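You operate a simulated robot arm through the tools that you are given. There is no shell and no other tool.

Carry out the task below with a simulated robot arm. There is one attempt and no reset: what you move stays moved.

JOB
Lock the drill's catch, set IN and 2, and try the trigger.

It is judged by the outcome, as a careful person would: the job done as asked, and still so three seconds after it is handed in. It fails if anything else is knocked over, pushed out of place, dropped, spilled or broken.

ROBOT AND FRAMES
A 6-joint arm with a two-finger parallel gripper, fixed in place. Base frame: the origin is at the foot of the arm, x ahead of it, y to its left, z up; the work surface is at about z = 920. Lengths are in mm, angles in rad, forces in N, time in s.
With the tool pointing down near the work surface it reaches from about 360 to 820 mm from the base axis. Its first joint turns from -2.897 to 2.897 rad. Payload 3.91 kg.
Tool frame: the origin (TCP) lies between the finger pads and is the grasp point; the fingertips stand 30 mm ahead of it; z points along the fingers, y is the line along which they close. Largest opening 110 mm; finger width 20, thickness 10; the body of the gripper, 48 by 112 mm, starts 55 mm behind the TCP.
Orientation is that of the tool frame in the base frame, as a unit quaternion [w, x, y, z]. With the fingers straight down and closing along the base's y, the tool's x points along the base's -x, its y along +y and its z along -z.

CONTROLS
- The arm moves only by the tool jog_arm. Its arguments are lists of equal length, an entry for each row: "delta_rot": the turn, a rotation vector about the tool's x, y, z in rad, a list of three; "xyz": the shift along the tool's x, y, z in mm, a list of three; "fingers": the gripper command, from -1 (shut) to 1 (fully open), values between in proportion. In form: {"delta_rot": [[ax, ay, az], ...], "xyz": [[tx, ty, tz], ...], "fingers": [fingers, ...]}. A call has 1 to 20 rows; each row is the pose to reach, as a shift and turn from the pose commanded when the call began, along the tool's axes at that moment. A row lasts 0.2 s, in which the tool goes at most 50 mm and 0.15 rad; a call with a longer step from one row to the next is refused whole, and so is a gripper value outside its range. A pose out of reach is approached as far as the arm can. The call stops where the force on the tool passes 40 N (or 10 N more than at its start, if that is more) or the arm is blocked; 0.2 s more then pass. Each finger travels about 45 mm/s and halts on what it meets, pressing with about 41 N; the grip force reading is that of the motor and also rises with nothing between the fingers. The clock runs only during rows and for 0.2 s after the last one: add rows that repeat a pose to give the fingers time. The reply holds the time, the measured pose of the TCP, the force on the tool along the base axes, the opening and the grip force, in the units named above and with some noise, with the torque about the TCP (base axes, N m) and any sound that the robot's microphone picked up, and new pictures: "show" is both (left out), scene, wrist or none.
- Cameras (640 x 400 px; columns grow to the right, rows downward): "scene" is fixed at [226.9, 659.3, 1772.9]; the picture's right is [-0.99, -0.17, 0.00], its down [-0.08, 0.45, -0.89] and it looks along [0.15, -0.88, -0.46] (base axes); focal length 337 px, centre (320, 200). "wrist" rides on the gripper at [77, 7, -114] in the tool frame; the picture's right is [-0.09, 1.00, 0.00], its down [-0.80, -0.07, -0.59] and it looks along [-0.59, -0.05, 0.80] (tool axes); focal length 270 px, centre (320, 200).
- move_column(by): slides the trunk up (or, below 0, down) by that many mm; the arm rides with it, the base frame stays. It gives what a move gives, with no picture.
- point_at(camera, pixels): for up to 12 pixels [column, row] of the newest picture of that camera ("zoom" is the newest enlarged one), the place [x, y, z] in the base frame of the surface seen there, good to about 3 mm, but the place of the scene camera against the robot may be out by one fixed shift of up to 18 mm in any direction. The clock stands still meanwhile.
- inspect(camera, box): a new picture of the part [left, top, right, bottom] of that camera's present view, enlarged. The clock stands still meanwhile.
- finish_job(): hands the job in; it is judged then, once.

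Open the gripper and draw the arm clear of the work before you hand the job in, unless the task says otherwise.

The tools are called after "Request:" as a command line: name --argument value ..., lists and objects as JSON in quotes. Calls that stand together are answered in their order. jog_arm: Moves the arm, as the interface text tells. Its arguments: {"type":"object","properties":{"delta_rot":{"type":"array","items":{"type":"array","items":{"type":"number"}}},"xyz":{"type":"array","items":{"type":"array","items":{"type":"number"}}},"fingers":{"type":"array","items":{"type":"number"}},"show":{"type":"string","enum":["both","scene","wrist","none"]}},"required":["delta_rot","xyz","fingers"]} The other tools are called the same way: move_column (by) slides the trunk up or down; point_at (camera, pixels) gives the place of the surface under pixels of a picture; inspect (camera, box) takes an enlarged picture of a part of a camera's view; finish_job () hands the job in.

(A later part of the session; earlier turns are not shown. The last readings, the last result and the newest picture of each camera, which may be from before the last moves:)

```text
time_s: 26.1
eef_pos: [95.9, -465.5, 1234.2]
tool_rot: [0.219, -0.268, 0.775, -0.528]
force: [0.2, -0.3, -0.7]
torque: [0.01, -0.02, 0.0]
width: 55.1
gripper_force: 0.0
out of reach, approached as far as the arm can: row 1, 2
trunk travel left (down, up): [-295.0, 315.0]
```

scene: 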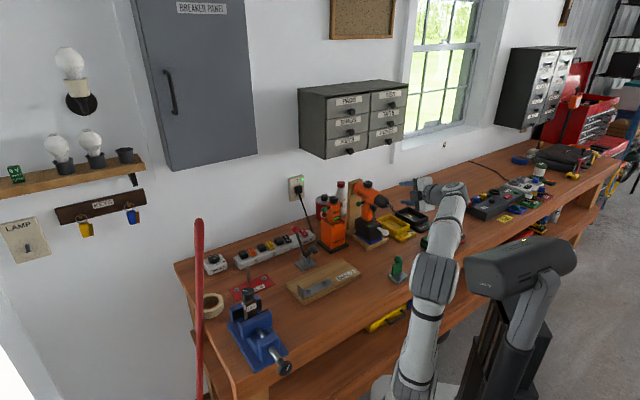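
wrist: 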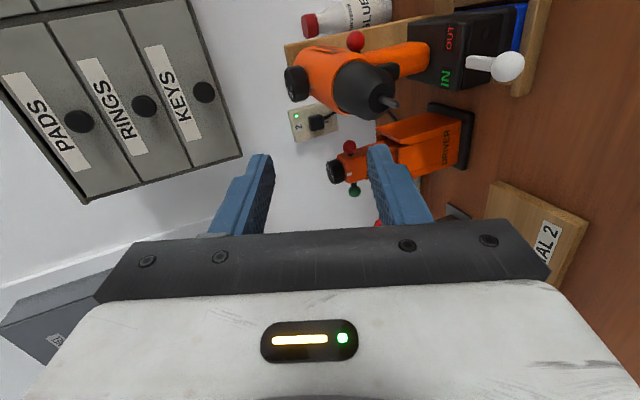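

At d≈397, z≈1234. A green post stands at d≈350, u≈-207 (top z≈1022), so I shift 22 mm further to -u first to give the gripper room, then lower the trunk 100 mm.

Request:
jog_arm --delta_rot '[[0, 0, 0], [0, 0, 0]]' --xyz '[[22, -2, 1], [22, -2, 1]]' --fingers '[0, 0]' --show "none"

Request:
move_column --by -100

Request:
inspect --camera "scene" --box '[330, 160, 490, 280]'

Request:
inspect --camera "wrist" --box '[0, 0, 640, 400]'

```text
time_s: 26.6
eef_pos: [79.3, -481.7, 1233.9]
tool_rot: [0.219, -0.266, 0.776, -0.528]
force: [-0.1, -0.4, 0.1]
torque: [0.02, -0.01, 0.01]
width: 55.2
gripper_force: 0.0
trunk travel left (down, up): [-295.0, 315.0]
```

```text
time_s: 28.0
eef_pos: [80.1, -481.7, 1134.1]
tool_rot: [0.219, -0.267, 0.776, -0.528]
force: [-0.4, -0.3, -0.3]
torque: [0.02, -0.03, 0.03]
width: 54.9
gripper_force: 0.0
trunk travel left (down, up): [-195.0, 415.0]
```

```text
3.33 times, centred on (410, 220) of scene
```

zoom: 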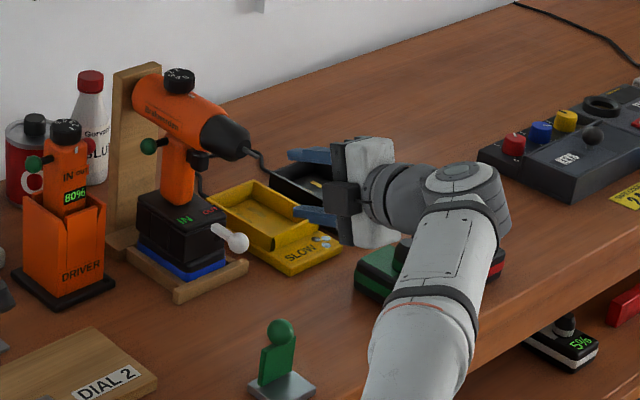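

```text
1.00 times, centred on (320, 200) of wrist (not enlarged: the box is as wide or as high as the picture)
```

zoom: 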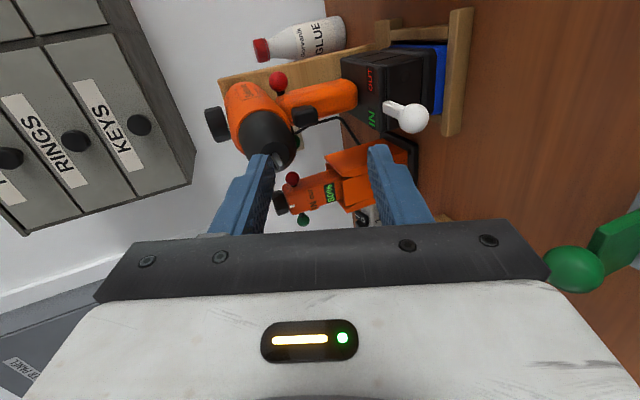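

Clear so far: gripper points at the drill, ball at wrist (408,118). I lower the trunk another 95 mm.

Request:
move_column --by -95

Request:
inspect --camera "wrist" --box '[200, 0, 520, 200]'

Request:
point_at --camera "zoom" --pixels '[[420, 200], [440, 200], [390, 190], [360, 180]]'

Request:
inspect --camera "scene" --box '[330, 160, 490, 280]'

```text
time_s: 29.3
eef_pos: [80.2, -481.4, 1038.9]
tool_rot: [0.219, -0.267, 0.776, -0.528]
force: [0.5, -0.6, -0.3]
torque: [0.01, -0.01, 0.0]
width: 54.8
gripper_force: 0.1
trunk travel left (down, up): [-100.0, 510.0]
```

```text
2.00 times, centred on (360, 100) of wrist
```

zoom: 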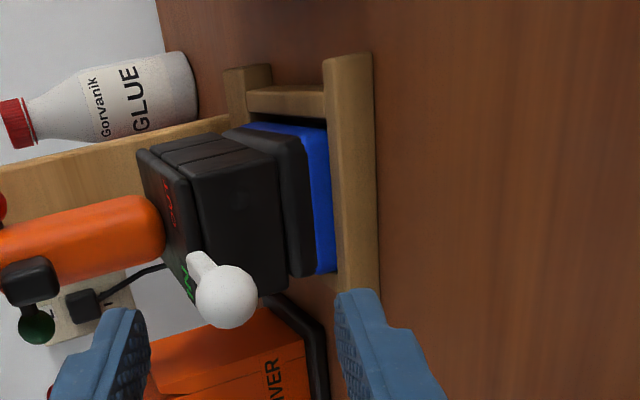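

```text
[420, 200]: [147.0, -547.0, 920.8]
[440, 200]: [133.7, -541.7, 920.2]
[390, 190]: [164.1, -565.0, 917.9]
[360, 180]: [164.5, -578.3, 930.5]
```

```text
3.33 times, centred on (410, 220) of scene
```

zoom: 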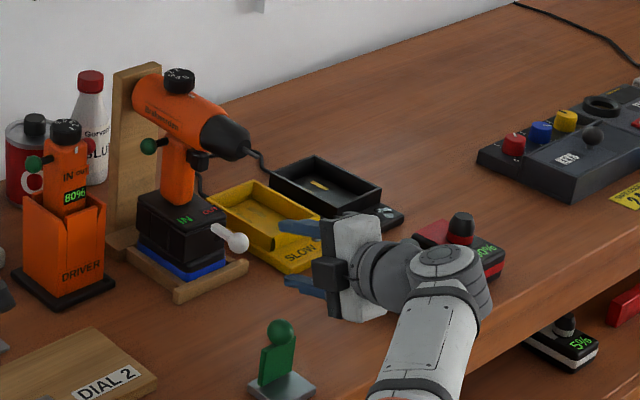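

The ball is at enlarged (227,296). I take its place from this nearer view.

Request:
inspect --camera "wrist" --box '[260, 60, 380, 180]'

Request:
point_at --camera "wrist" --pixels '[[313, 148], [304, 150], [322, 148], [313, 139], [313, 158], [300, 131], [340, 120], [350, 60], [300, 70]]'

```text
3.33 times, centred on (320, 120) of wrist
```

zoom: 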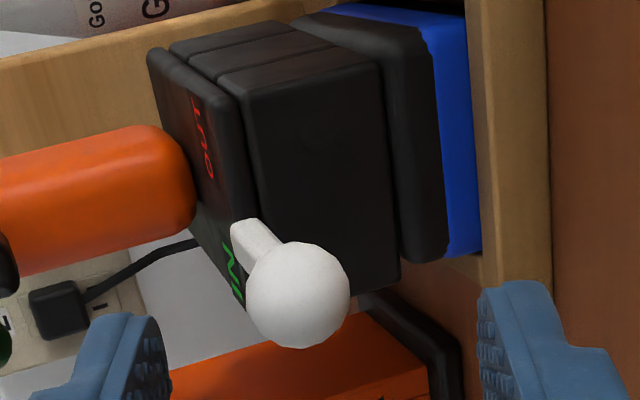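

```text
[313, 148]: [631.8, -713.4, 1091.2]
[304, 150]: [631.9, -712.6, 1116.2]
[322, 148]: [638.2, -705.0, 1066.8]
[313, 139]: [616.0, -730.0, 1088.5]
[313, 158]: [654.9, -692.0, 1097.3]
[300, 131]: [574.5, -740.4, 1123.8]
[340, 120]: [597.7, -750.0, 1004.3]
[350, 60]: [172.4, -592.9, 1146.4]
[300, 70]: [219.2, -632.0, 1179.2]
```

Request:
point_at --camera "zoom" --pixels '[[297, 295], [265, 295], [330, 295], [297, 260], [297, 330], [255, 235], [240, 230], [300, 180], [330, 100], [380, 250], [20, 260], [60, 310]]'

```text
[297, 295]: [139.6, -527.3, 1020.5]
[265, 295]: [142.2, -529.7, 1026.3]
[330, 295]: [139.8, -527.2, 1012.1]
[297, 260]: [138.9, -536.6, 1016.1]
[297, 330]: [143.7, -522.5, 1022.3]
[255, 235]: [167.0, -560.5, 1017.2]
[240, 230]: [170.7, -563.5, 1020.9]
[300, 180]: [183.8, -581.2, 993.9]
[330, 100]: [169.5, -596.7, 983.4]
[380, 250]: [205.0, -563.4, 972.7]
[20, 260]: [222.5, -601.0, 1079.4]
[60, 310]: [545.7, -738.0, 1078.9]
```

Ball centre is about 85 mm ahead along the fingers, offset (-9,-6) mm. I advance so the ball lies between the pads.

Request:
jog_arm --delta_rot '[[0, 0, 0], [0, 0, 0], [0, 0, 0]]' --xyz '[[-9, -6.5, 25], [-9, -6.5, 50], [-9, -6.5, 72]]' --fingers '[0, 0, 0]'

```text
time_s: 30.1
eef_pos: [132.8, -527.1, 1022.4]
tool_rot: [0.218, -0.269, 0.775, -0.528]
force: [-0.9, -0.3, 0.1]
torque: [-0.01, -0.03, -0.01]
width: 55.2
gripper_force: 0.2
trunk travel left (down, up): [-100.0, 510.0]
```

scene: 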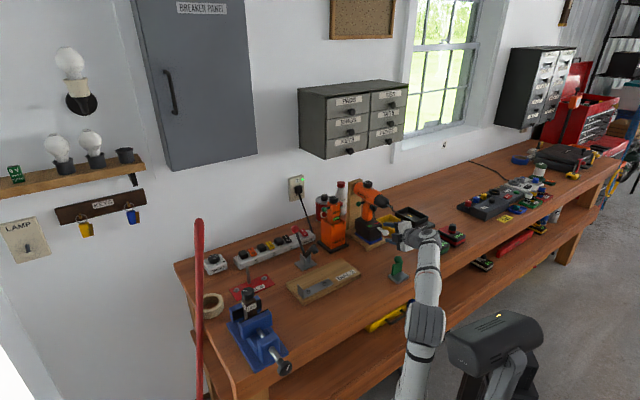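
wrist: 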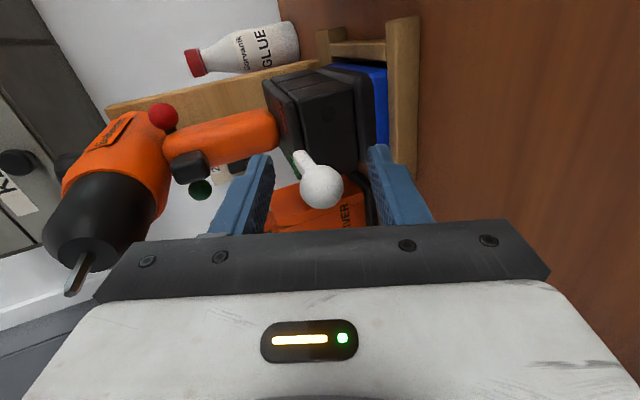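

The ball sits between the pads at (320,187). I close on it gently.

Request:
jog_arm --delta_rot '[[0, 0, 0], [0, 0, 0], [0, 0, 0]]' --xyz '[[0, 0, 0], [0, 0, 0], [0, 0, 0]]' --fingers '[-0.45, -0.55, -0.55]'

```text
time_s: 30.9
eef_pos: [132.9, -528.2, 1023.0]
tool_rot: [0.219, -0.269, 0.775, -0.528]
force: [0.3, -0.7, 0.5]
torque: [-0.03, -0.01, 0.01]
width: 25.8
gripper_force: 4.7
trunk travel left (down, up): [-100.0, 510.0]
```

scene: 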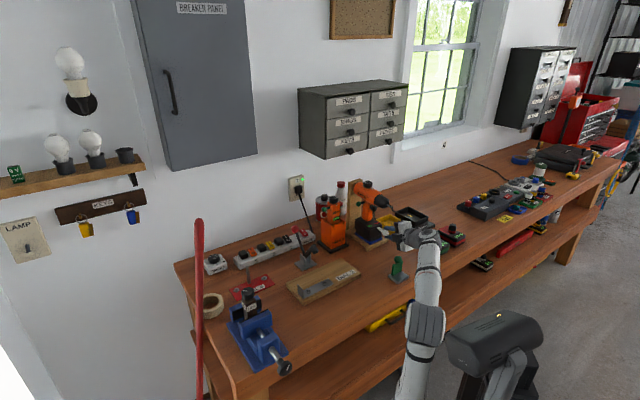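
wrist: 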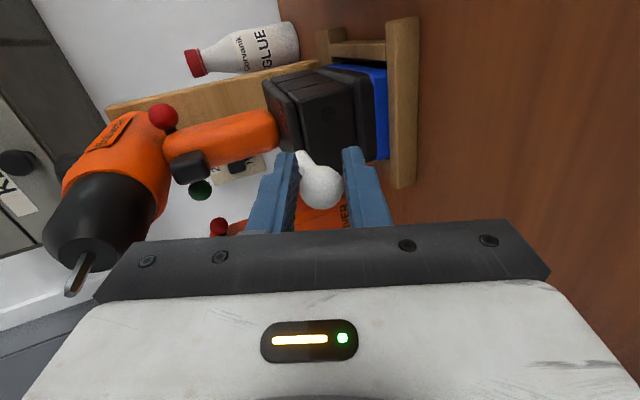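

The ball is lightly held (25.8 mm). I test which way it gives, starting with 6 mm downward.

Request:
jog_arm --delta_rot '[[0, 0, 0], [0, 0, 0], [0, 0, 0]]' --xyz '[[0, 2.8, 1], [0, 5.6, 2.1], [0, 5.6, 2.1]]' --fingers '[-0.55, -0.55, -0.55]' --show "wrist"

```text
time_s: 31.7
eef_pos: [132.2, -526.2, 1016.6]
tool_rot: [0.218, -0.267, 0.775, -0.529]
force: [-0.5, -0.7, 10.9]
torque: [-0.13, -0.16, -0.11]
width: 29.5
gripper_force: 5.3
trunk travel left (down, up): [-100.0, 510.0]
```

wrist: 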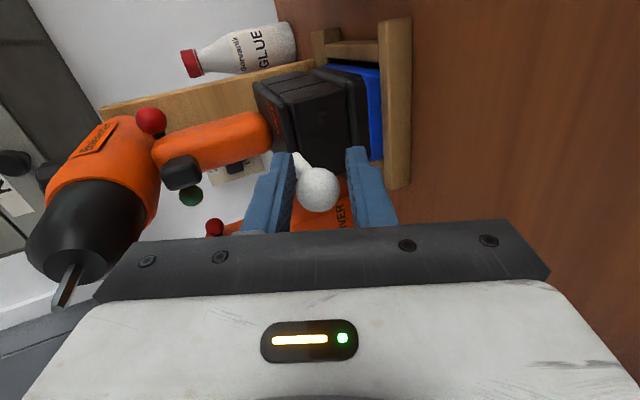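

Downward it resists (11 N, the pads pushed open to 29.5 mm). I go back and try 6 mm upward.

Request:
jog_arm --delta_rot '[[0, 0, 0], [0, 0, 0], [0, 0, 0], [0, 0, 0]]' --xyz '[[0, -2.8, -1], [0, -5.6, -2.1], [0, -11.2, -4.2], [0, -11.2, -4.2]]' --fingers '[-0.55, -0.55, -0.55, -0.55]' --show "wrist"

```text
time_s: 32.7
eef_pos: [131.1, -528.3, 1026.4]
tool_rot: [0.219, -0.268, 0.775, -0.528]
force: [0.2, -0.6, -3.4]
torque: [0.0, 0.07, -0.02]
width: 26.5
gripper_force: 1.7
trunk travel left (down, up): [-100.0, 510.0]
```

wrist: 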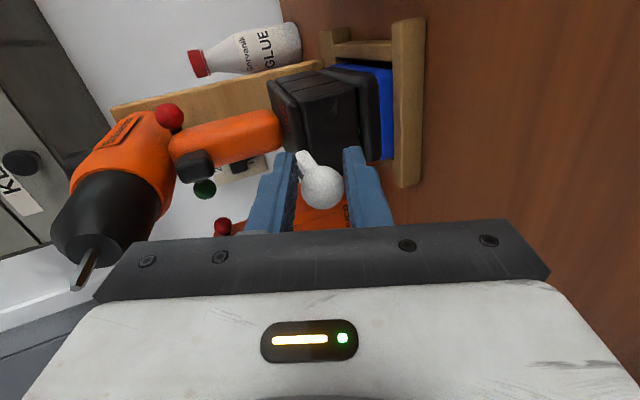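

Upward gives little reaction too. I return to the middle, grip a bit tighter and try 8 mm sideways each way.

Request:
jog_arm --delta_rot '[[0, 0, 0], [0, 0, 0], [0, 0, 0], [0, 0, 0]]' --xyz '[[0, 4.5, 1.7], [0, 4.5, 1.7], [5, 4.5, 1.7], [8, 4.5, 1.7]]' --fingers '[-0.6, -0.7, -0.7, -0.7]' --show "wrist"

Request:
jog_arm --delta_rot '[[0, 0, 0], [0, 0, 0], [0, 0, 0], [0, 0, 0]]' --xyz '[[-5, 0, 0], [-8, 0, 0], [-12, 0, 0], [-16, 0, 0]]' --fingers '[-0.7, -0.7, -0.7, -0.7]' --show "wrist"

```text
time_s: 33.7
eef_pos: [126.1, -532.5, 1022.5]
tool_rot: [0.219, -0.268, 0.775, -0.528]
force: [2.1, 3.1, 0.9]
torque: [0.07, -0.15, 0.56]
width: 24.7
gripper_force: 40.9
trunk travel left (down, up): [-100.0, 510.0]
```

wrist: 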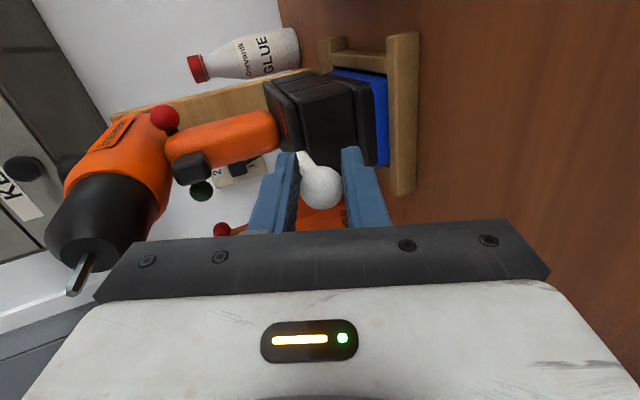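

```text
time_s: 34.7
eef_pos: [137.3, -524.7, 1023.2]
tool_rot: [0.219, -0.267, 0.776, -0.528]
force: [-10.2, -8.3, 0.1]
torque: [-0.28, 0.47, -1.32]
width: 24.2
gripper_force: 41.1
trunk travel left (down, up): [-100.0, 510.0]
```

wrist: 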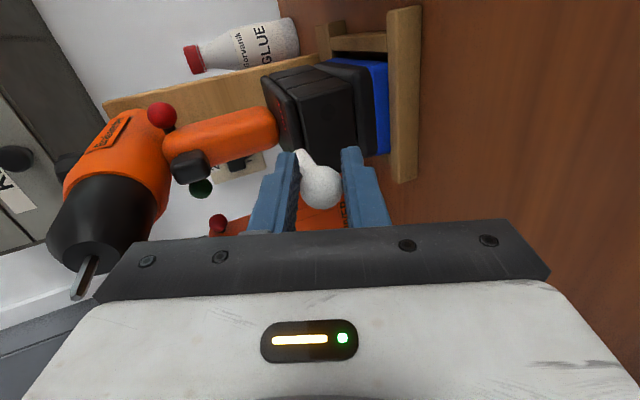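

Toward -u it moved 8 mm with only ~4 N; toward +u it resists (13 N). I look closely at the lever now.

Request:
inspect --camera "wrist" --box '[250, 40, 410, 220]'

Request:
inspect --camera "scene" --box '[350, 190, 420, 260]'

```text
2.22 times, centred on (330, 130) of wrist
```

zoom: 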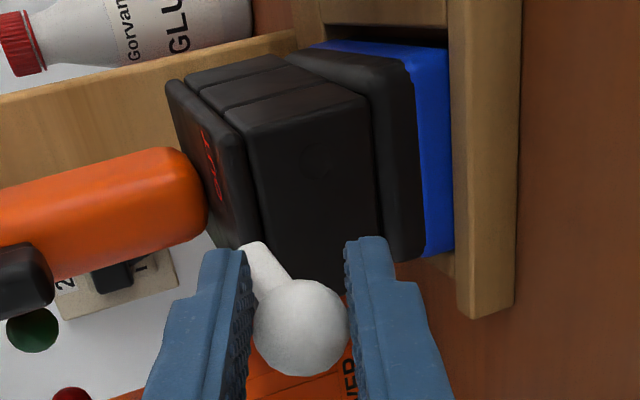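

```text
5.71 times, centred on (385, 225) of scene
```

zoom: 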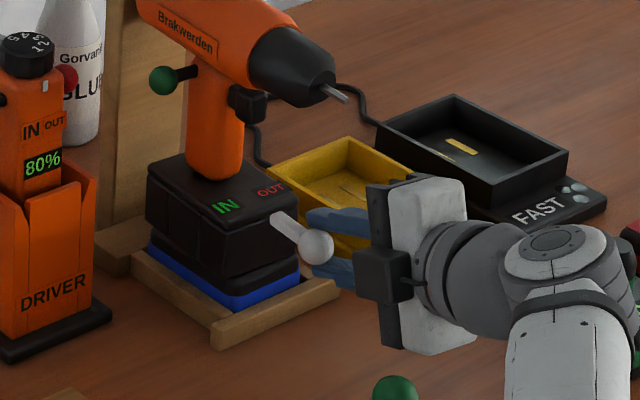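

Request:
inspect --camera "wrist" --box '[270, 120, 370, 220]'

Request:
point_at --camera "zoom" --pixels '[[320, 270], [345, 270], [320, 300], [250, 160], [235, 140], [270, 190], [260, 130], [330, 100], [400, 130]]'

```text
4.00 times, centred on (320, 170) of wrist
```

zoom: 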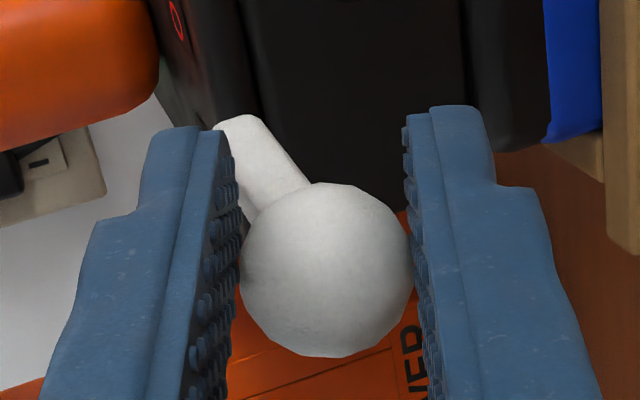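

```text
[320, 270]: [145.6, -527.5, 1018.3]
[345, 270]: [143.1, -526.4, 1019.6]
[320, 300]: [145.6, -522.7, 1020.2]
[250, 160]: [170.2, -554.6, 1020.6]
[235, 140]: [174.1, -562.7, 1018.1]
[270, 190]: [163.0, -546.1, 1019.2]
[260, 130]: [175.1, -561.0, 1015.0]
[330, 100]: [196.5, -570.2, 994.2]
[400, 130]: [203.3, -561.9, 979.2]
```

Both the ball and the bar's root shifted together a few mm, so it may slide or swing sideways. I move it stepwise toward -u, watching the force.

Request:
jog_arm --delta_rot '[[0, 0, 0], [0, 0, 0], [0, 0, 0], [0, 0, 0], [0, 0, 0]]' --xyz '[[5, 0, 0], [10, 0, 0], [15, 0, 0], [20, 0, 0], [20, 0, 0]]' --fingers '[-0.7, -0.7, -0.7, -0.7, -0.7]' --show "wrist"

Request:
inspect --camera "wrist" --box '[250, 40, 410, 220]'

Request:
point_at --camera "zoom" --pixels '[[300, 320], [320, 320], [270, 270], [260, 250], [280, 290]]'

```text
time_s: 35.9
eef_pos: [123.8, -534.6, 1022.5]
tool_rot: [0.219, -0.268, 0.775, -0.529]
force: [10.9, 4.9, 2.5]
torque: [0.16, -0.34, 1.06]
width: 24.5
gripper_force: 40.8
trunk travel left (down, up): [-100.0, 510.0]
```

wrist: 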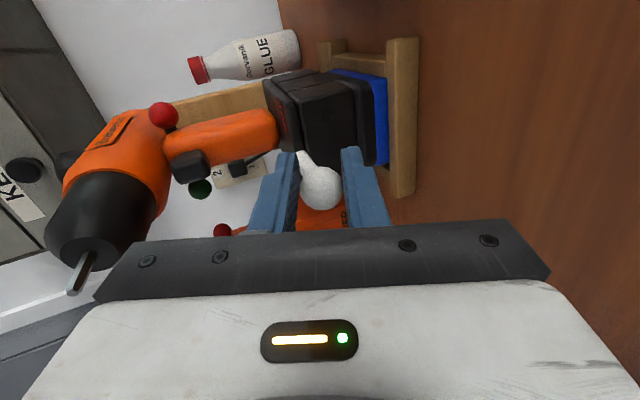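

```text
2.22 times, centred on (330, 130) of wrist
```

zoom: 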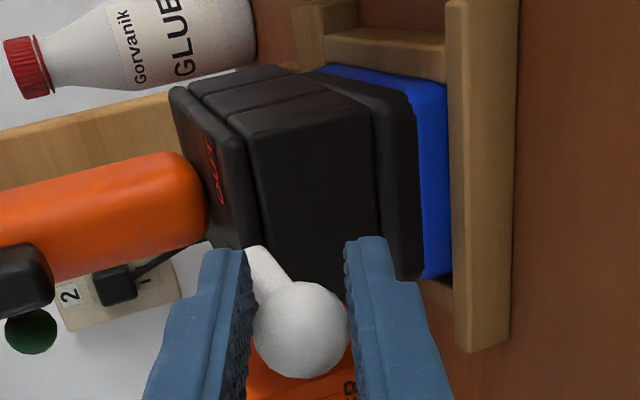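

```text
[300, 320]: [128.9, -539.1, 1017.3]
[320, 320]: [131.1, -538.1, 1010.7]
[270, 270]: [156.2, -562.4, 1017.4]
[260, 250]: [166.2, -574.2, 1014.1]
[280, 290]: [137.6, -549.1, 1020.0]
```

The bar's root shifted with the ball; I check that the drill itself hasn't moved by repeating an earlier scene enlargement.

Request:
inspect --camera "scene" --box '[340, 200, 396, 235]'

Request:
inspect --camera "scene" --box '[340, 172, 396, 207]'

```text
11.43 times, centred on (368, 218) of scene
```

zoom: 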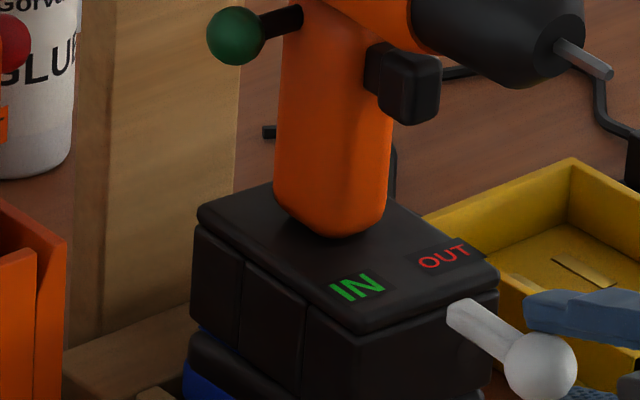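

```text
11.43 times, centred on (368, 190) of scene
```

zoom: 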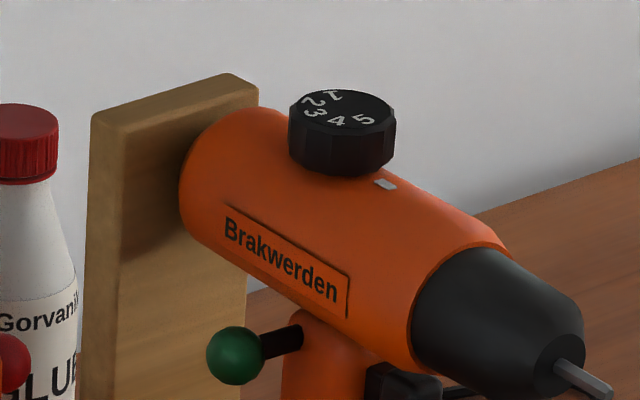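

The whole drill has shifted slightly in its stand (rear dial about 7 mm), so the lever isn't swinging sideways — the drill is only resting there. I bring it back by the same amount and compare.

Request:
jog_arm --delta_rot '[[0, 0, 0], [0, 0, 0], [0, 0, 0]]' --xyz '[[-5, 0, 0], [-11, 0, 0], [-11, 0, 0]]' --fingers '[-0.7, -0.7, -0.7]' --show "wrist"

Request:
inspect --camera "scene" --box '[340, 200, 396, 235]'

Request:
inspect --camera "scene" --box '[340, 172, 396, 207]'

```text
time_s: 36.7
eef_pos: [130.5, -528.8, 1022.2]
tool_rot: [0.218, -0.266, 0.776, -0.528]
force: [-5.6, -4.4, 0.9]
torque: [-0.15, 0.26, -0.76]
width: 24.2
gripper_force: 41.1
trunk travel left (down, up): [-100.0, 510.0]
```

wrist: 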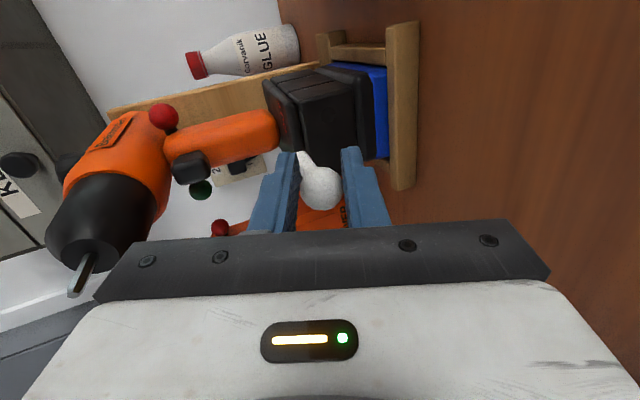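

```text
11.43 times, centred on (368, 218) of scene
```

zoom: 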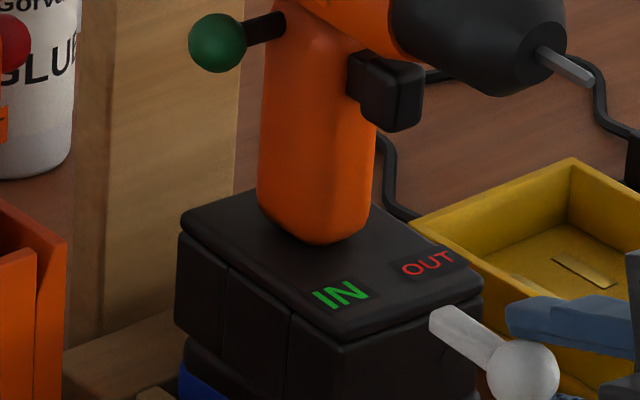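

```text
11.43 times, centred on (368, 190) of scene
```

zoom: 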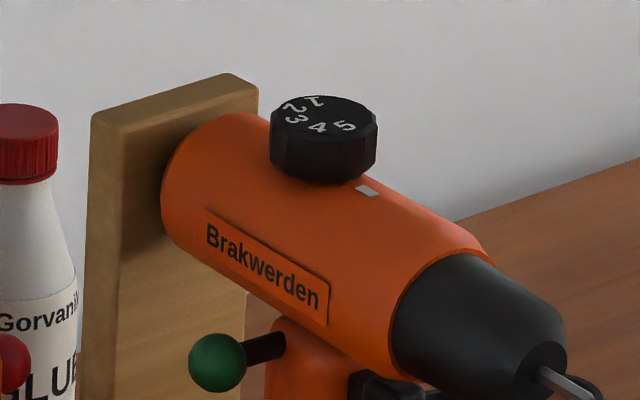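

The front is now ~6 mm too far to +u with the rear back in place. I loosen the pads to let it settle and look again.

Request:
jog_arm --delta_rot '[[0, 0, 0], [0, 0, 0]]' --xyz '[[0, 0, 0], [0, 0, 0]]' --fingers '[-0.4, -0.4]' --show "wrist"

Request:
inspect --camera "scene" --box '[340, 200, 396, 235]'

Request:
inspect --camera "wrist" --box '[230, 30, 430, 230]'

Request:
point_at --camera "zoom" --pixels '[[298, 315], [330, 315], [265, 250], [290, 120], [330, 90]]'

```text
time_s: 37.3
eef_pos: [131.7, -528.4, 1021.9]
tool_rot: [0.22, -0.268, 0.776, -0.528]
force: [0.0, -0.6, -0.1]
torque: [0.0, -0.02, 0.04]
width: 33.0
gripper_force: 0.1
trunk travel left (down, up): [-100.0, 510.0]
```

wrist: 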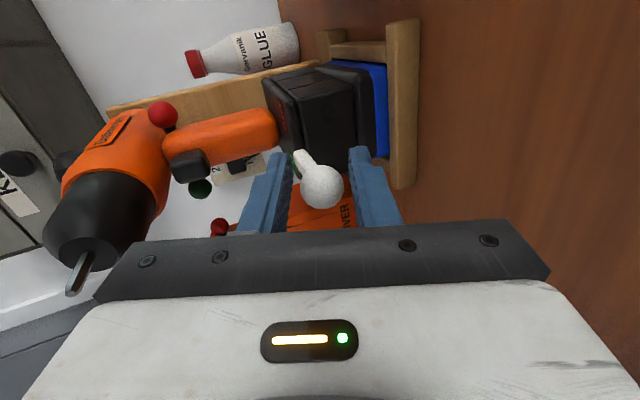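

```text
11.43 times, centred on (368, 218) of scene
```

zoom: 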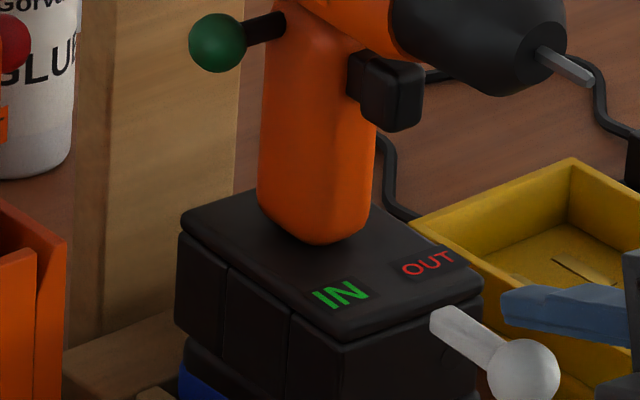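

```text
2.00 times, centred on (330, 130) of wrist
```

zoom: 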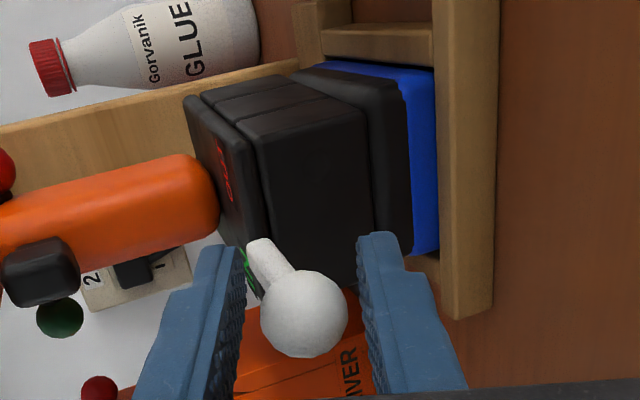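

```text
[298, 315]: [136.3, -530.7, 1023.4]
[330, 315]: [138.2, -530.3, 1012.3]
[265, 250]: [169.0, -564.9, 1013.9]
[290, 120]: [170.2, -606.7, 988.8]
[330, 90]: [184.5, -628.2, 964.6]
```

The drill is settled with only a slight (~2°) yaw within its stand. Now I grip the ball more firmly and press down with a small push toward the drill, so it can't tip, to see if the lever swings down.

Request:
jog_arm --delta_rot '[[0, 0, 0], [0, 0, 0], [0, 0, 0], [0, 0, 0], [0, 0, 0]]' --xyz '[[0, 0, 0], [0, 0, 0], [0, 2.5, 2.5], [0, 7, 4.6], [0, 7, 4.6]]' --fingers '[-0.65, -0.65, -0.65, -0.65, -0.65]' --show "wrist"

Request:
inspect --camera "scene" --box '[340, 200, 396, 235]'

```text
time_s: 38.5
eef_pos: [132.8, -528.7, 1017.3]
tool_rot: [0.219, -0.267, 0.774, -0.531]
force: [-5.5, -0.6, 20.2]
torque: [-0.58, -0.62, -0.25]
width: 24.3
gripper_force: 41.1
trunk travel left (down, up): [-100.0, 510.0]
```

wrist: 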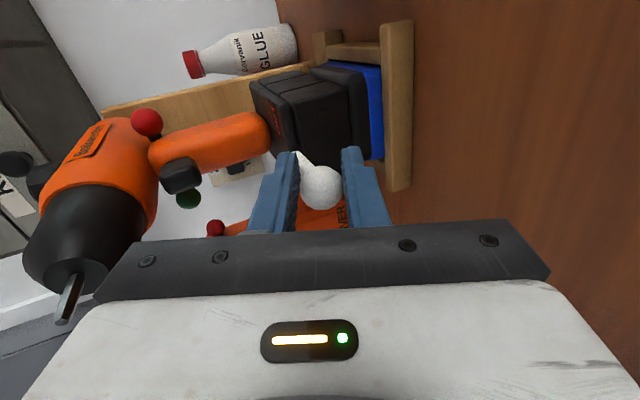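

```text
11.43 times, centred on (368, 218) of scene
```

zoom: 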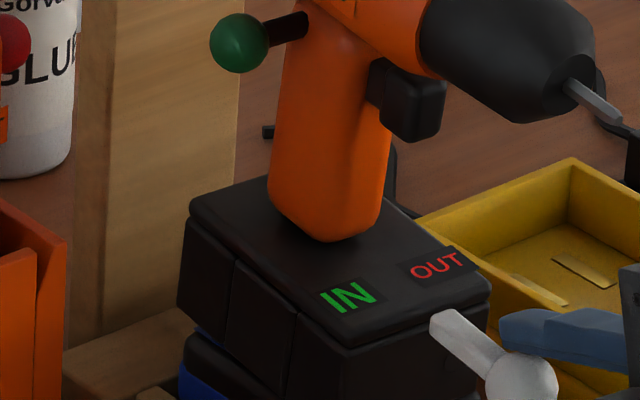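

Pressing down just tips the whole drill (20 N), so the lever doesn't swing down. I go straight back up.

Request:
jog_arm --delta_rot '[[0, 0, 0], [0, 0, 0], [0, 0, 0]]' --xyz '[[0, -3.5, -2.3], [0, -7, -4.6], [0, -7, -4.6]]' --fingers '[-0.65, -0.65, -0.65]' --show "wrist"

Request:
inspect --camera "scene" --box '[340, 200, 396, 235]'

Request:
inspect --camera "wrist" --box '[250, 40, 380, 180]'

```text
time_s: 39.3
eef_pos: [132.5, -528.5, 1020.9]
tool_rot: [0.22, -0.268, 0.776, -0.526]
force: [1.5, -1.4, 0.9]
torque: [0.18, 0.12, 0.04]
width: 24.2
gripper_force: 41.1
trunk travel left (down, up): [-100.0, 510.0]
```

wrist: 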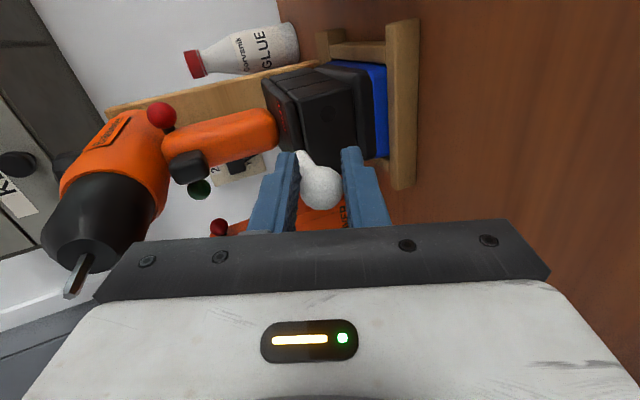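

```text
11.43 times, centred on (368, 218) of scene
```

zoom: 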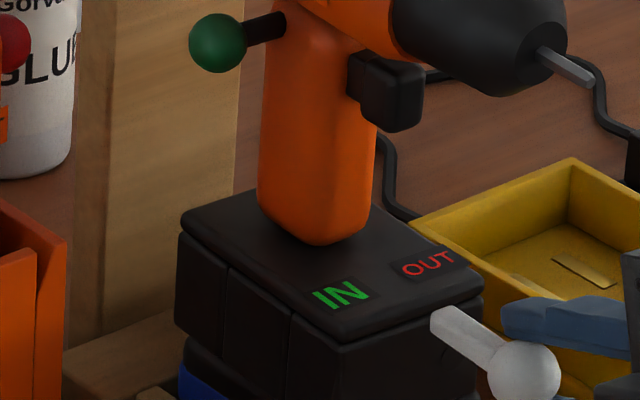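

```text
2.86 times, centred on (315, 110) of wrist
```

zoom: 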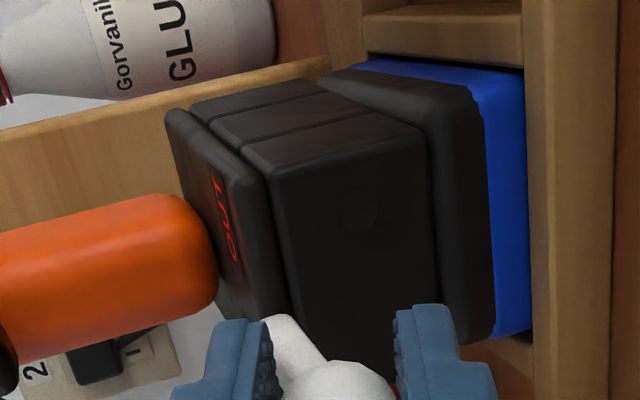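

Back in place. Next I test pushing the ball straight in toward the pack (+d), where the post backs the drill.

Request:
jog_arm --delta_rot '[[0, 0, 0], [0, 0, 0], [0, 0, 0], [0, 0, 0]]' --xyz '[[-0.2, -0.8, 2.3], [-0.4, -1.6, 4.7], [-0.6, -2.4, 7], [-0.6, -2.4, 7]]' --fingers '[-0.65, -0.65, -0.65, -0.65]' --show "wrist"

Request:
inspect --camera "scene" --box '[340, 200, 396, 235]'

```text
time_s: 40.3
eef_pos: [136.9, -534.6, 1022.1]
tool_rot: [0.218, -0.267, 0.775, -0.529]
force: [-0.8, -0.2, -3.7]
torque: [0.03, 0.07, -0.08]
width: 24.6
gripper_force: 41.3
trunk travel left (down, up): [-100.0, 510.0]
```

wrist: 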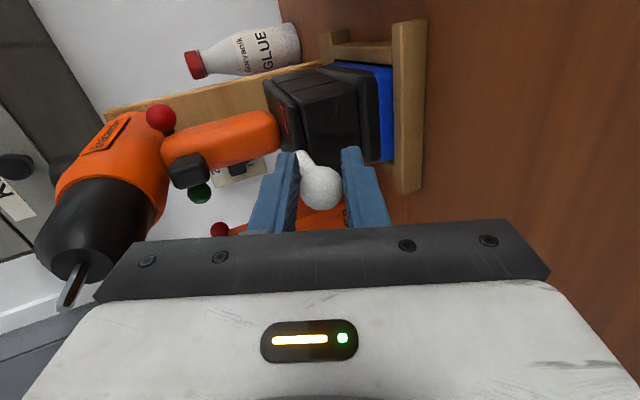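

```text
11.43 times, centred on (368, 218) of scene
```

zoom: 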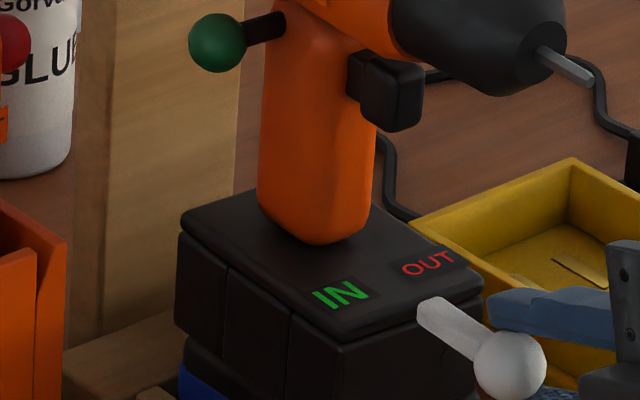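

The lever slid inward about 7 mm with the drill staying still: the catch is a push-in slide. I continue pushing it in.

Request:
jog_arm --delta_rot '[[0, 0, 0], [0, 0, 0], [0, 0, 0], [0, 0, 0]]' --xyz '[[-0.2, -0.8, 2.3], [-0.4, -1.6, 4.7], [-0.6, -2.4, 7], [-0.6, -2.4, 7]]' --fingers '[-0.65, -0.65, -0.65, -0.65]' --show "wrist"

Request:
inspect --camera "scene" --box '[340, 200, 396, 235]'

```text
time_s: 41.3
eef_pos: [141.9, -538.0, 1021.6]
tool_rot: [0.219, -0.267, 0.775, -0.528]
force: [-3.9, -0.9, -3.4]
torque: [0.0, 0.25, -0.43]
width: 24.5
gripper_force: 41.0
trunk travel left (down, up): [-100.0, 510.0]
```

wrist: 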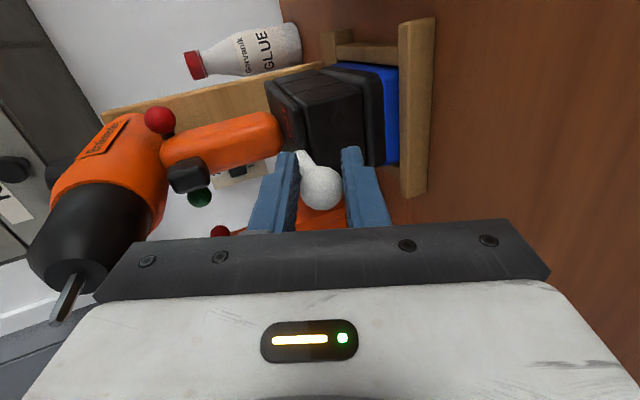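

```text
11.43 times, centred on (368, 218) of scene
```

zoom: 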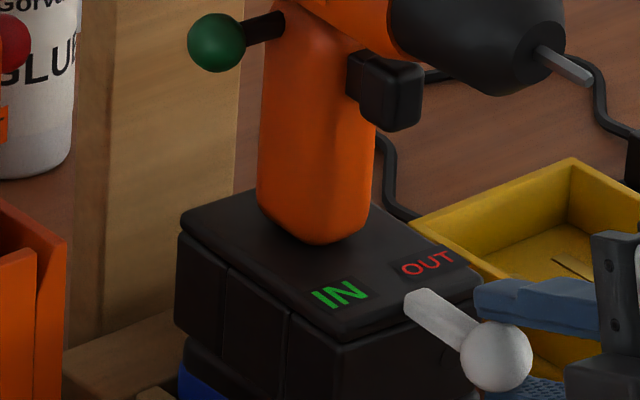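

It keeps sliding freely. I push further.

Request:
jog_arm --delta_rot '[[0, 0, 0], [0, 0, 0], [0, 0, 0], [0, 0, 0]]' --xyz '[[-0.2, -0.8, 2.3], [-0.4, -1.6, 4.7], [-0.6, -2.4, 7], [-0.6, -2.4, 7]]' --fingers '[-0.65, -0.65, -0.65, -0.65]' --show "wrist"

Request:
inspect --camera "scene" --box '[340, 200, 396, 235]'

```text
time_s: 42.3
eef_pos: [145.0, -543.5, 1022.0]
tool_rot: [0.219, -0.268, 0.776, -0.527]
force: [-16.7, 22.3, -15.5]
torque: [0.26, 0.21, 0.97]
width: 24.3
gripper_force: 40.8
trunk travel left (down, up): [-100.0, 510.0]
```

wrist: 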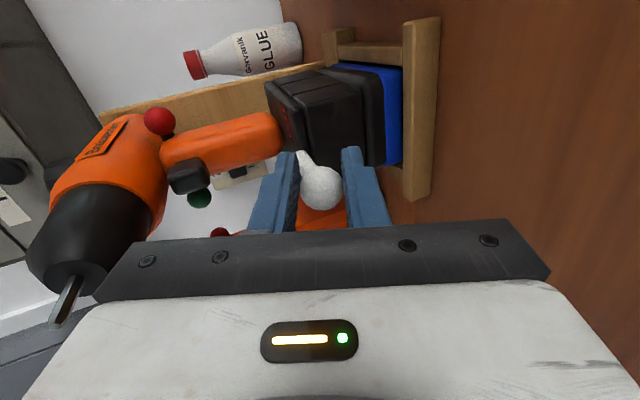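

```text
11.43 times, centred on (368, 218) of scene
```

zoom: 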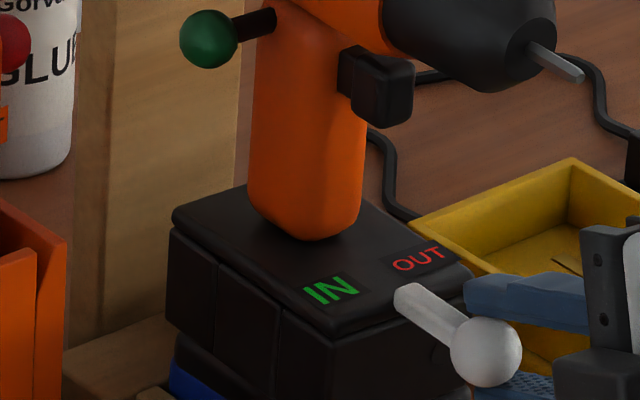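

It has stopped at the inner end (28 N, drill just seated against its post). I relax and open the pads to see whether it stays in.

Request:
jog_arm --delta_rot '[[0, 0, 0], [0, 0, 0], [0, 0, 0], [0, 0, 0]]' --xyz '[[0.3, 1.2, -3.5], [0.3, 1.2, -3.5], [0.3, 1.2, -3.5], [0.3, 1.2, -3.5]]' --fingers '[-0.65, -0.2, 0, 0]' --show "wrist"

Request:
jog_arm --delta_rot '[[0, 0, 0], [0, 0, 0], [0, 0, 0]]' --xyz '[[0, 0, -25], [0, 0, -50], [0, 0, -75]]' --fingers '[0, 0, 0]'

Request:
inspect --camera "scene" --box '[340, 200, 396, 235]'

Request:
inspect --camera "wrist" --box '[220, 20, 420, 220]'

```text
time_s: 43.3
eef_pos: [145.2, -541.4, 1022.6]
tool_rot: [0.219, -0.267, 0.776, -0.528]
force: [0.5, -0.3, 1.1]
torque: [0.0, 0.04, 0.01]
width: 54.8
gripper_force: 0.1
trunk travel left (down, up): [-100.0, 510.0]
```

wrist: 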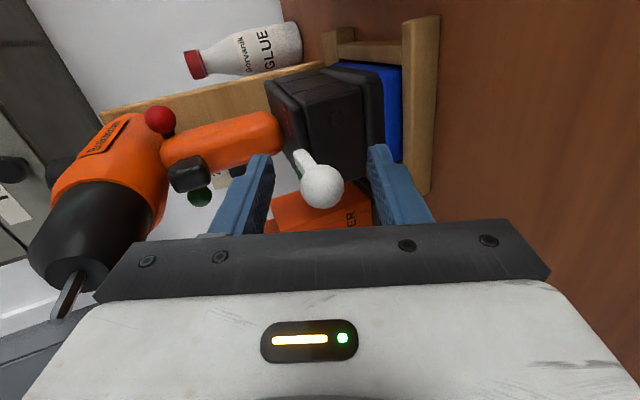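

```text
time_s: 44.1
eef_pos: [97.4, -488.4, 1048.2]
tool_rot: [0.219, -0.267, 0.776, -0.528]
force: [-0.5, -0.2, -0.1]
torque: [0.01, -0.01, 0.02]
width: 55.3
gripper_force: 0.1
trunk travel left (down, up): [-100.0, 510.0]
```

scene: 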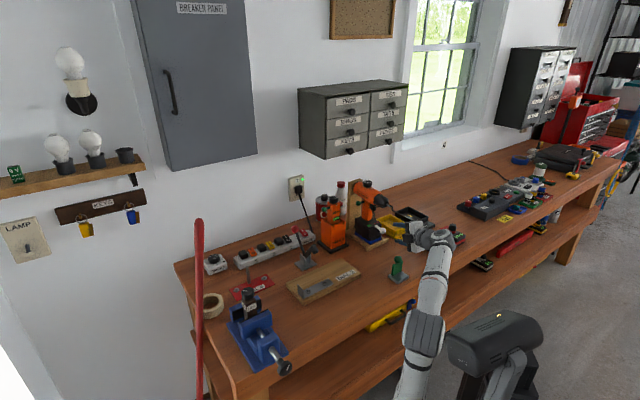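
wrist: 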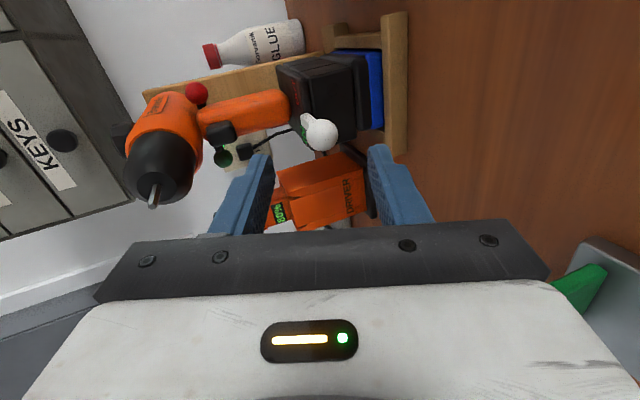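

```text
11.43 times, centred on (368, 218) of scene
```

zoom: 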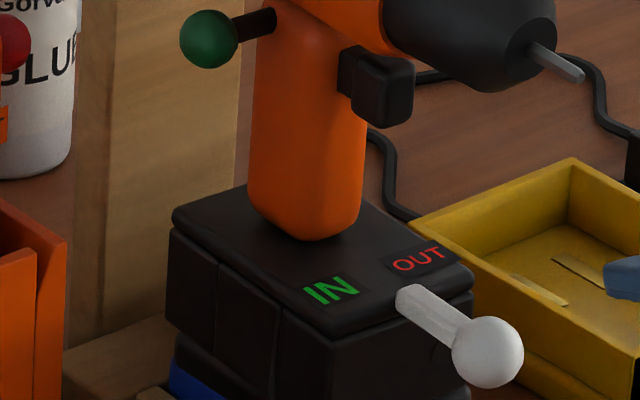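

```text
2.00 times, centred on (320, 120) of wrist
```

zoom: 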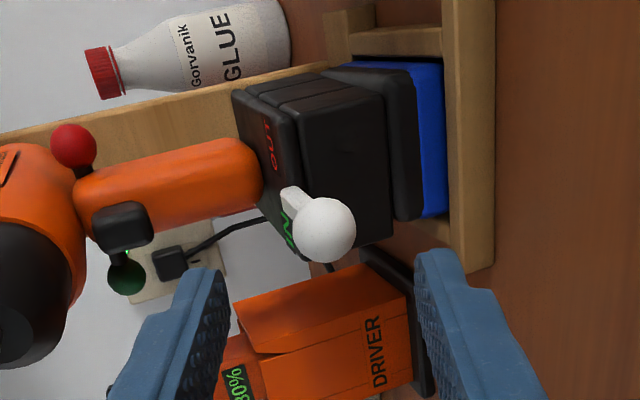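

The catch now sits flush against the foot and stays in. Next is the dial, so I raise the trunk straight up, clear of the bit.

Request:
move_column --by 300

```text
time_s: 47.1
eef_pos: [97.8, -488.4, 1348.3]
tool_rot: [0.22, -0.268, 0.775, -0.528]
force: [-0.8, 0.4, 0.2]
torque: [0.02, 0.0, 0.03]
width: 55.2
gripper_force: 0.1
trunk travel left (down, up): [-400.0, 210.0]
```

Now I swing the tool back to pointing down at a safe height.

Request:
jog_arm --delta_rot '[[-0.135, 0, 0], [-0.27, 0, 0], [-0.405, 0, 0], [-0.54, 0, 0], [-0.675, 0, 0], [-0.81, 0, 0], [-0.945, 0, 0], [-1.08, 0, 0], [-1.216, 0, 0], [-1.216, 0, 0]]' --xyz '[[0, 6, 2], [0.5, 12, 4], [1, 18, 6.5], [1.5, 24, 9], [2, 30, 11], [2.3, 36, 13], [2.6, 42, 15.5], [3, 48, 18], [3.4, 54, 20], [3.4, 54, 20]]' --fingers '[0, 0, 0, 0, 0, 0, 0, 0, 0, 0]' --show "none"

```text
time_s: 49.3
eef_pos: [97.9, -489.3, 1290.1]
tool_rot: [0.026, -0.344, 0.938, 0.01]
force: [0.1, -0.6, 0.8]
torque: [0.0, 0.0, 0.03]
width: 55.0
gripper_force: 0.1
trunk travel left (down, up): [-400.0, 210.0]
```

Raising the trunk to near its top, then I move over the dial with a turned wrist so I have room to rotate it.

Request:
move_column --by 175

Request:
jog_arm --delta_rot '[[0.001, 0.014, 0.136], [0.004, 0.028, 0.271], [0.0085, 0.0414, 0.407], [0.015, 0.0546, 0.542], [0.019, 0.0538, 0.678], [0.0228, 0.0529, 0.813], [0.0266, 0.0518, 0.949], [0.0304, 0.0505, 1.084], [0.034, 0.049, 1.22], [0.038, 0.047, 1.356], [0.042, 0.045, 1.491], [0.0455, 0.043, 1.627], [0.049, 0.04, 1.762], [0.053, 0.0378, 1.898], [0.057, 0.035, 2.034], [0.061, 0.032, 2.169], [0.0645, 0.0285, 2.305], [0.068, 0.025, 2.44], [0.068, 0.025, 2.44]]' --xyz '[[-2.6, -8.6, 10.7], [-5.2, -17.1, 21.4], [-7.8, -25.7, 32.1], [-10.4, -34.2, 42.8], [-13, -42.8, 53.5], [-15.7, -51.3, 64.2], [-18.3, -59.9, 74.9], [-20.9, -68.4, 85.6], [-23.5, -77, 96.3], [-26.1, -85.6, 107], [-28.7, -94.1, 117.6], [-31.3, -102.7, 128.3], [-34, -111.2, 139], [-36.6, -119.8, 149.7], [-39.2, -128.3, 160.4], [-41.8, -136.9, 171.1], [-44.4, -145.4, 181.8], [-47, -154, 192.5], [-47, -154, 192.5]]' --fingers '[0.2, 0.2, 0.2, 0.2, 0.2, 0.2, 0.2, 0.2, 0.2, 0.2, 0.2, 0.2, 0.2, 0.2, 0.2, 0.2, 0.2, 0.2, 0.2]'

```text
time_s: 51.2
eef_pos: [97.9, -489.6, 1467.9]
tool_rot: [0.027, -0.344, 0.939, 0.009]
force: [0.5, 0.1, 0.4]
torque: [-0.01, -0.02, -0.01]
width: 54.9
gripper_force: 0.1
trunk travel left (down, up): [-575.0, 35.0]
```

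```text
time_s: 55.2
eef_pos: [242.1, -569.3, 1276.9]
tool_rot: [0.001, 0.764, 0.645, 0.001]
force: [-0.1, 0.6, 0.7]
torque: [0.01, -0.04, 0.0]
width: 66.0
gripper_force: 0.1
trunk travel left (down, up): [-575.0, 35.0]
```

scene: 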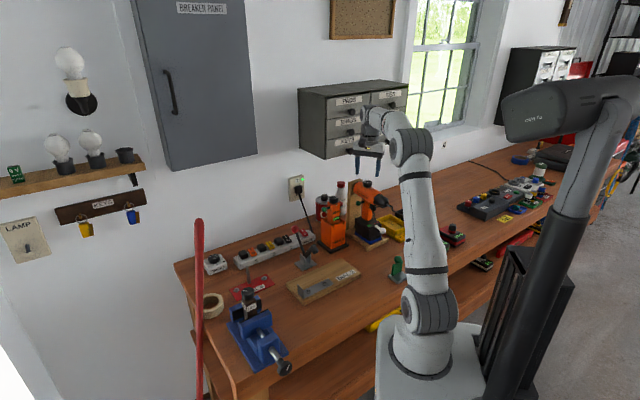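
wrist: 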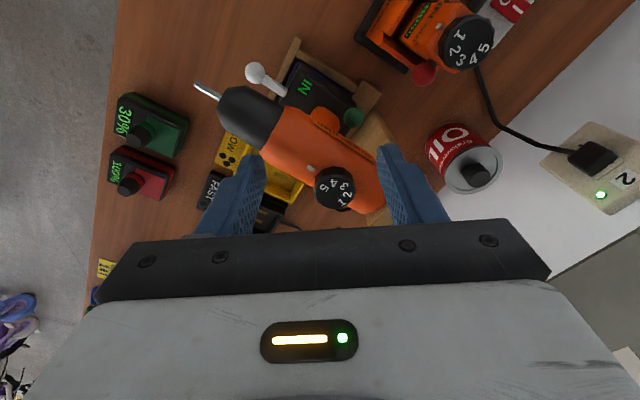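

The dial is at (334,187), between the fingers. I enlarge it to read the setting.

Request:
inspect --camera "wrist" --box '[290, 145, 386, 215]'

Request:
point_at --camera "zoom" --pixels '[[300, 230], [290, 260], [195, 250], [405, 230], [300, 170], [145, 130], [210, 330], [390, 320], [60, 60]]'

Request:
inspect --camera "wrist" --box '[190, 50, 450, 230]'

Request:
point_at --camera "zoom" --pixels '[[400, 170], [425, 165], [340, 170], [395, 180], [160, 55], [50, 95], [205, 100]]'

```text
5.71 times, centred on (338, 180) of wrist
```

zoom: 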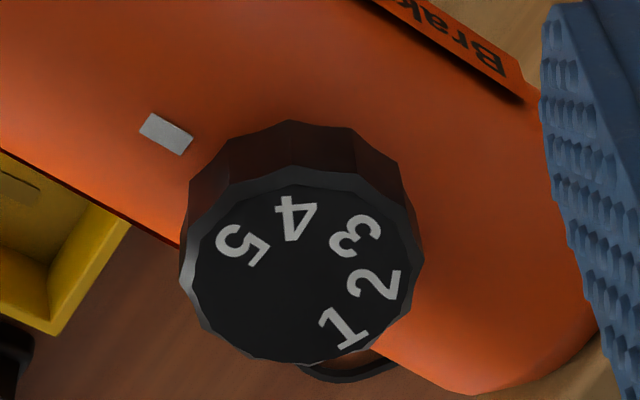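

```text
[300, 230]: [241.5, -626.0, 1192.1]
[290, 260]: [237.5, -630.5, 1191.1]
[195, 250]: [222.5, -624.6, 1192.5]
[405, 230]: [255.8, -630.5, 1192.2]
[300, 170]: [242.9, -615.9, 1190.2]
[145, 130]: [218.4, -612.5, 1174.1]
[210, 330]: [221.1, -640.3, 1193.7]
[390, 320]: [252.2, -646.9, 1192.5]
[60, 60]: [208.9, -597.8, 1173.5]
```

```text
2.22 times, centred on (320, 140) of wrist
```

zoom: 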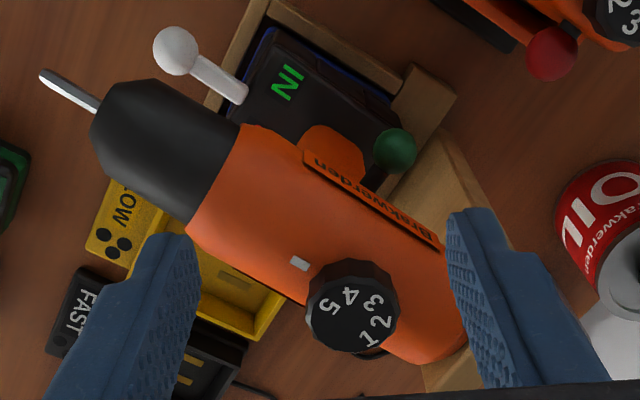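

```text
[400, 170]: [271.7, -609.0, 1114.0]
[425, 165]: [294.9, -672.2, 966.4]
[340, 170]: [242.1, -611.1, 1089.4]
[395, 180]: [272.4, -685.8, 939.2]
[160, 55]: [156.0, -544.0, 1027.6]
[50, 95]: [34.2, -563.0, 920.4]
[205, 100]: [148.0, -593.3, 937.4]
```

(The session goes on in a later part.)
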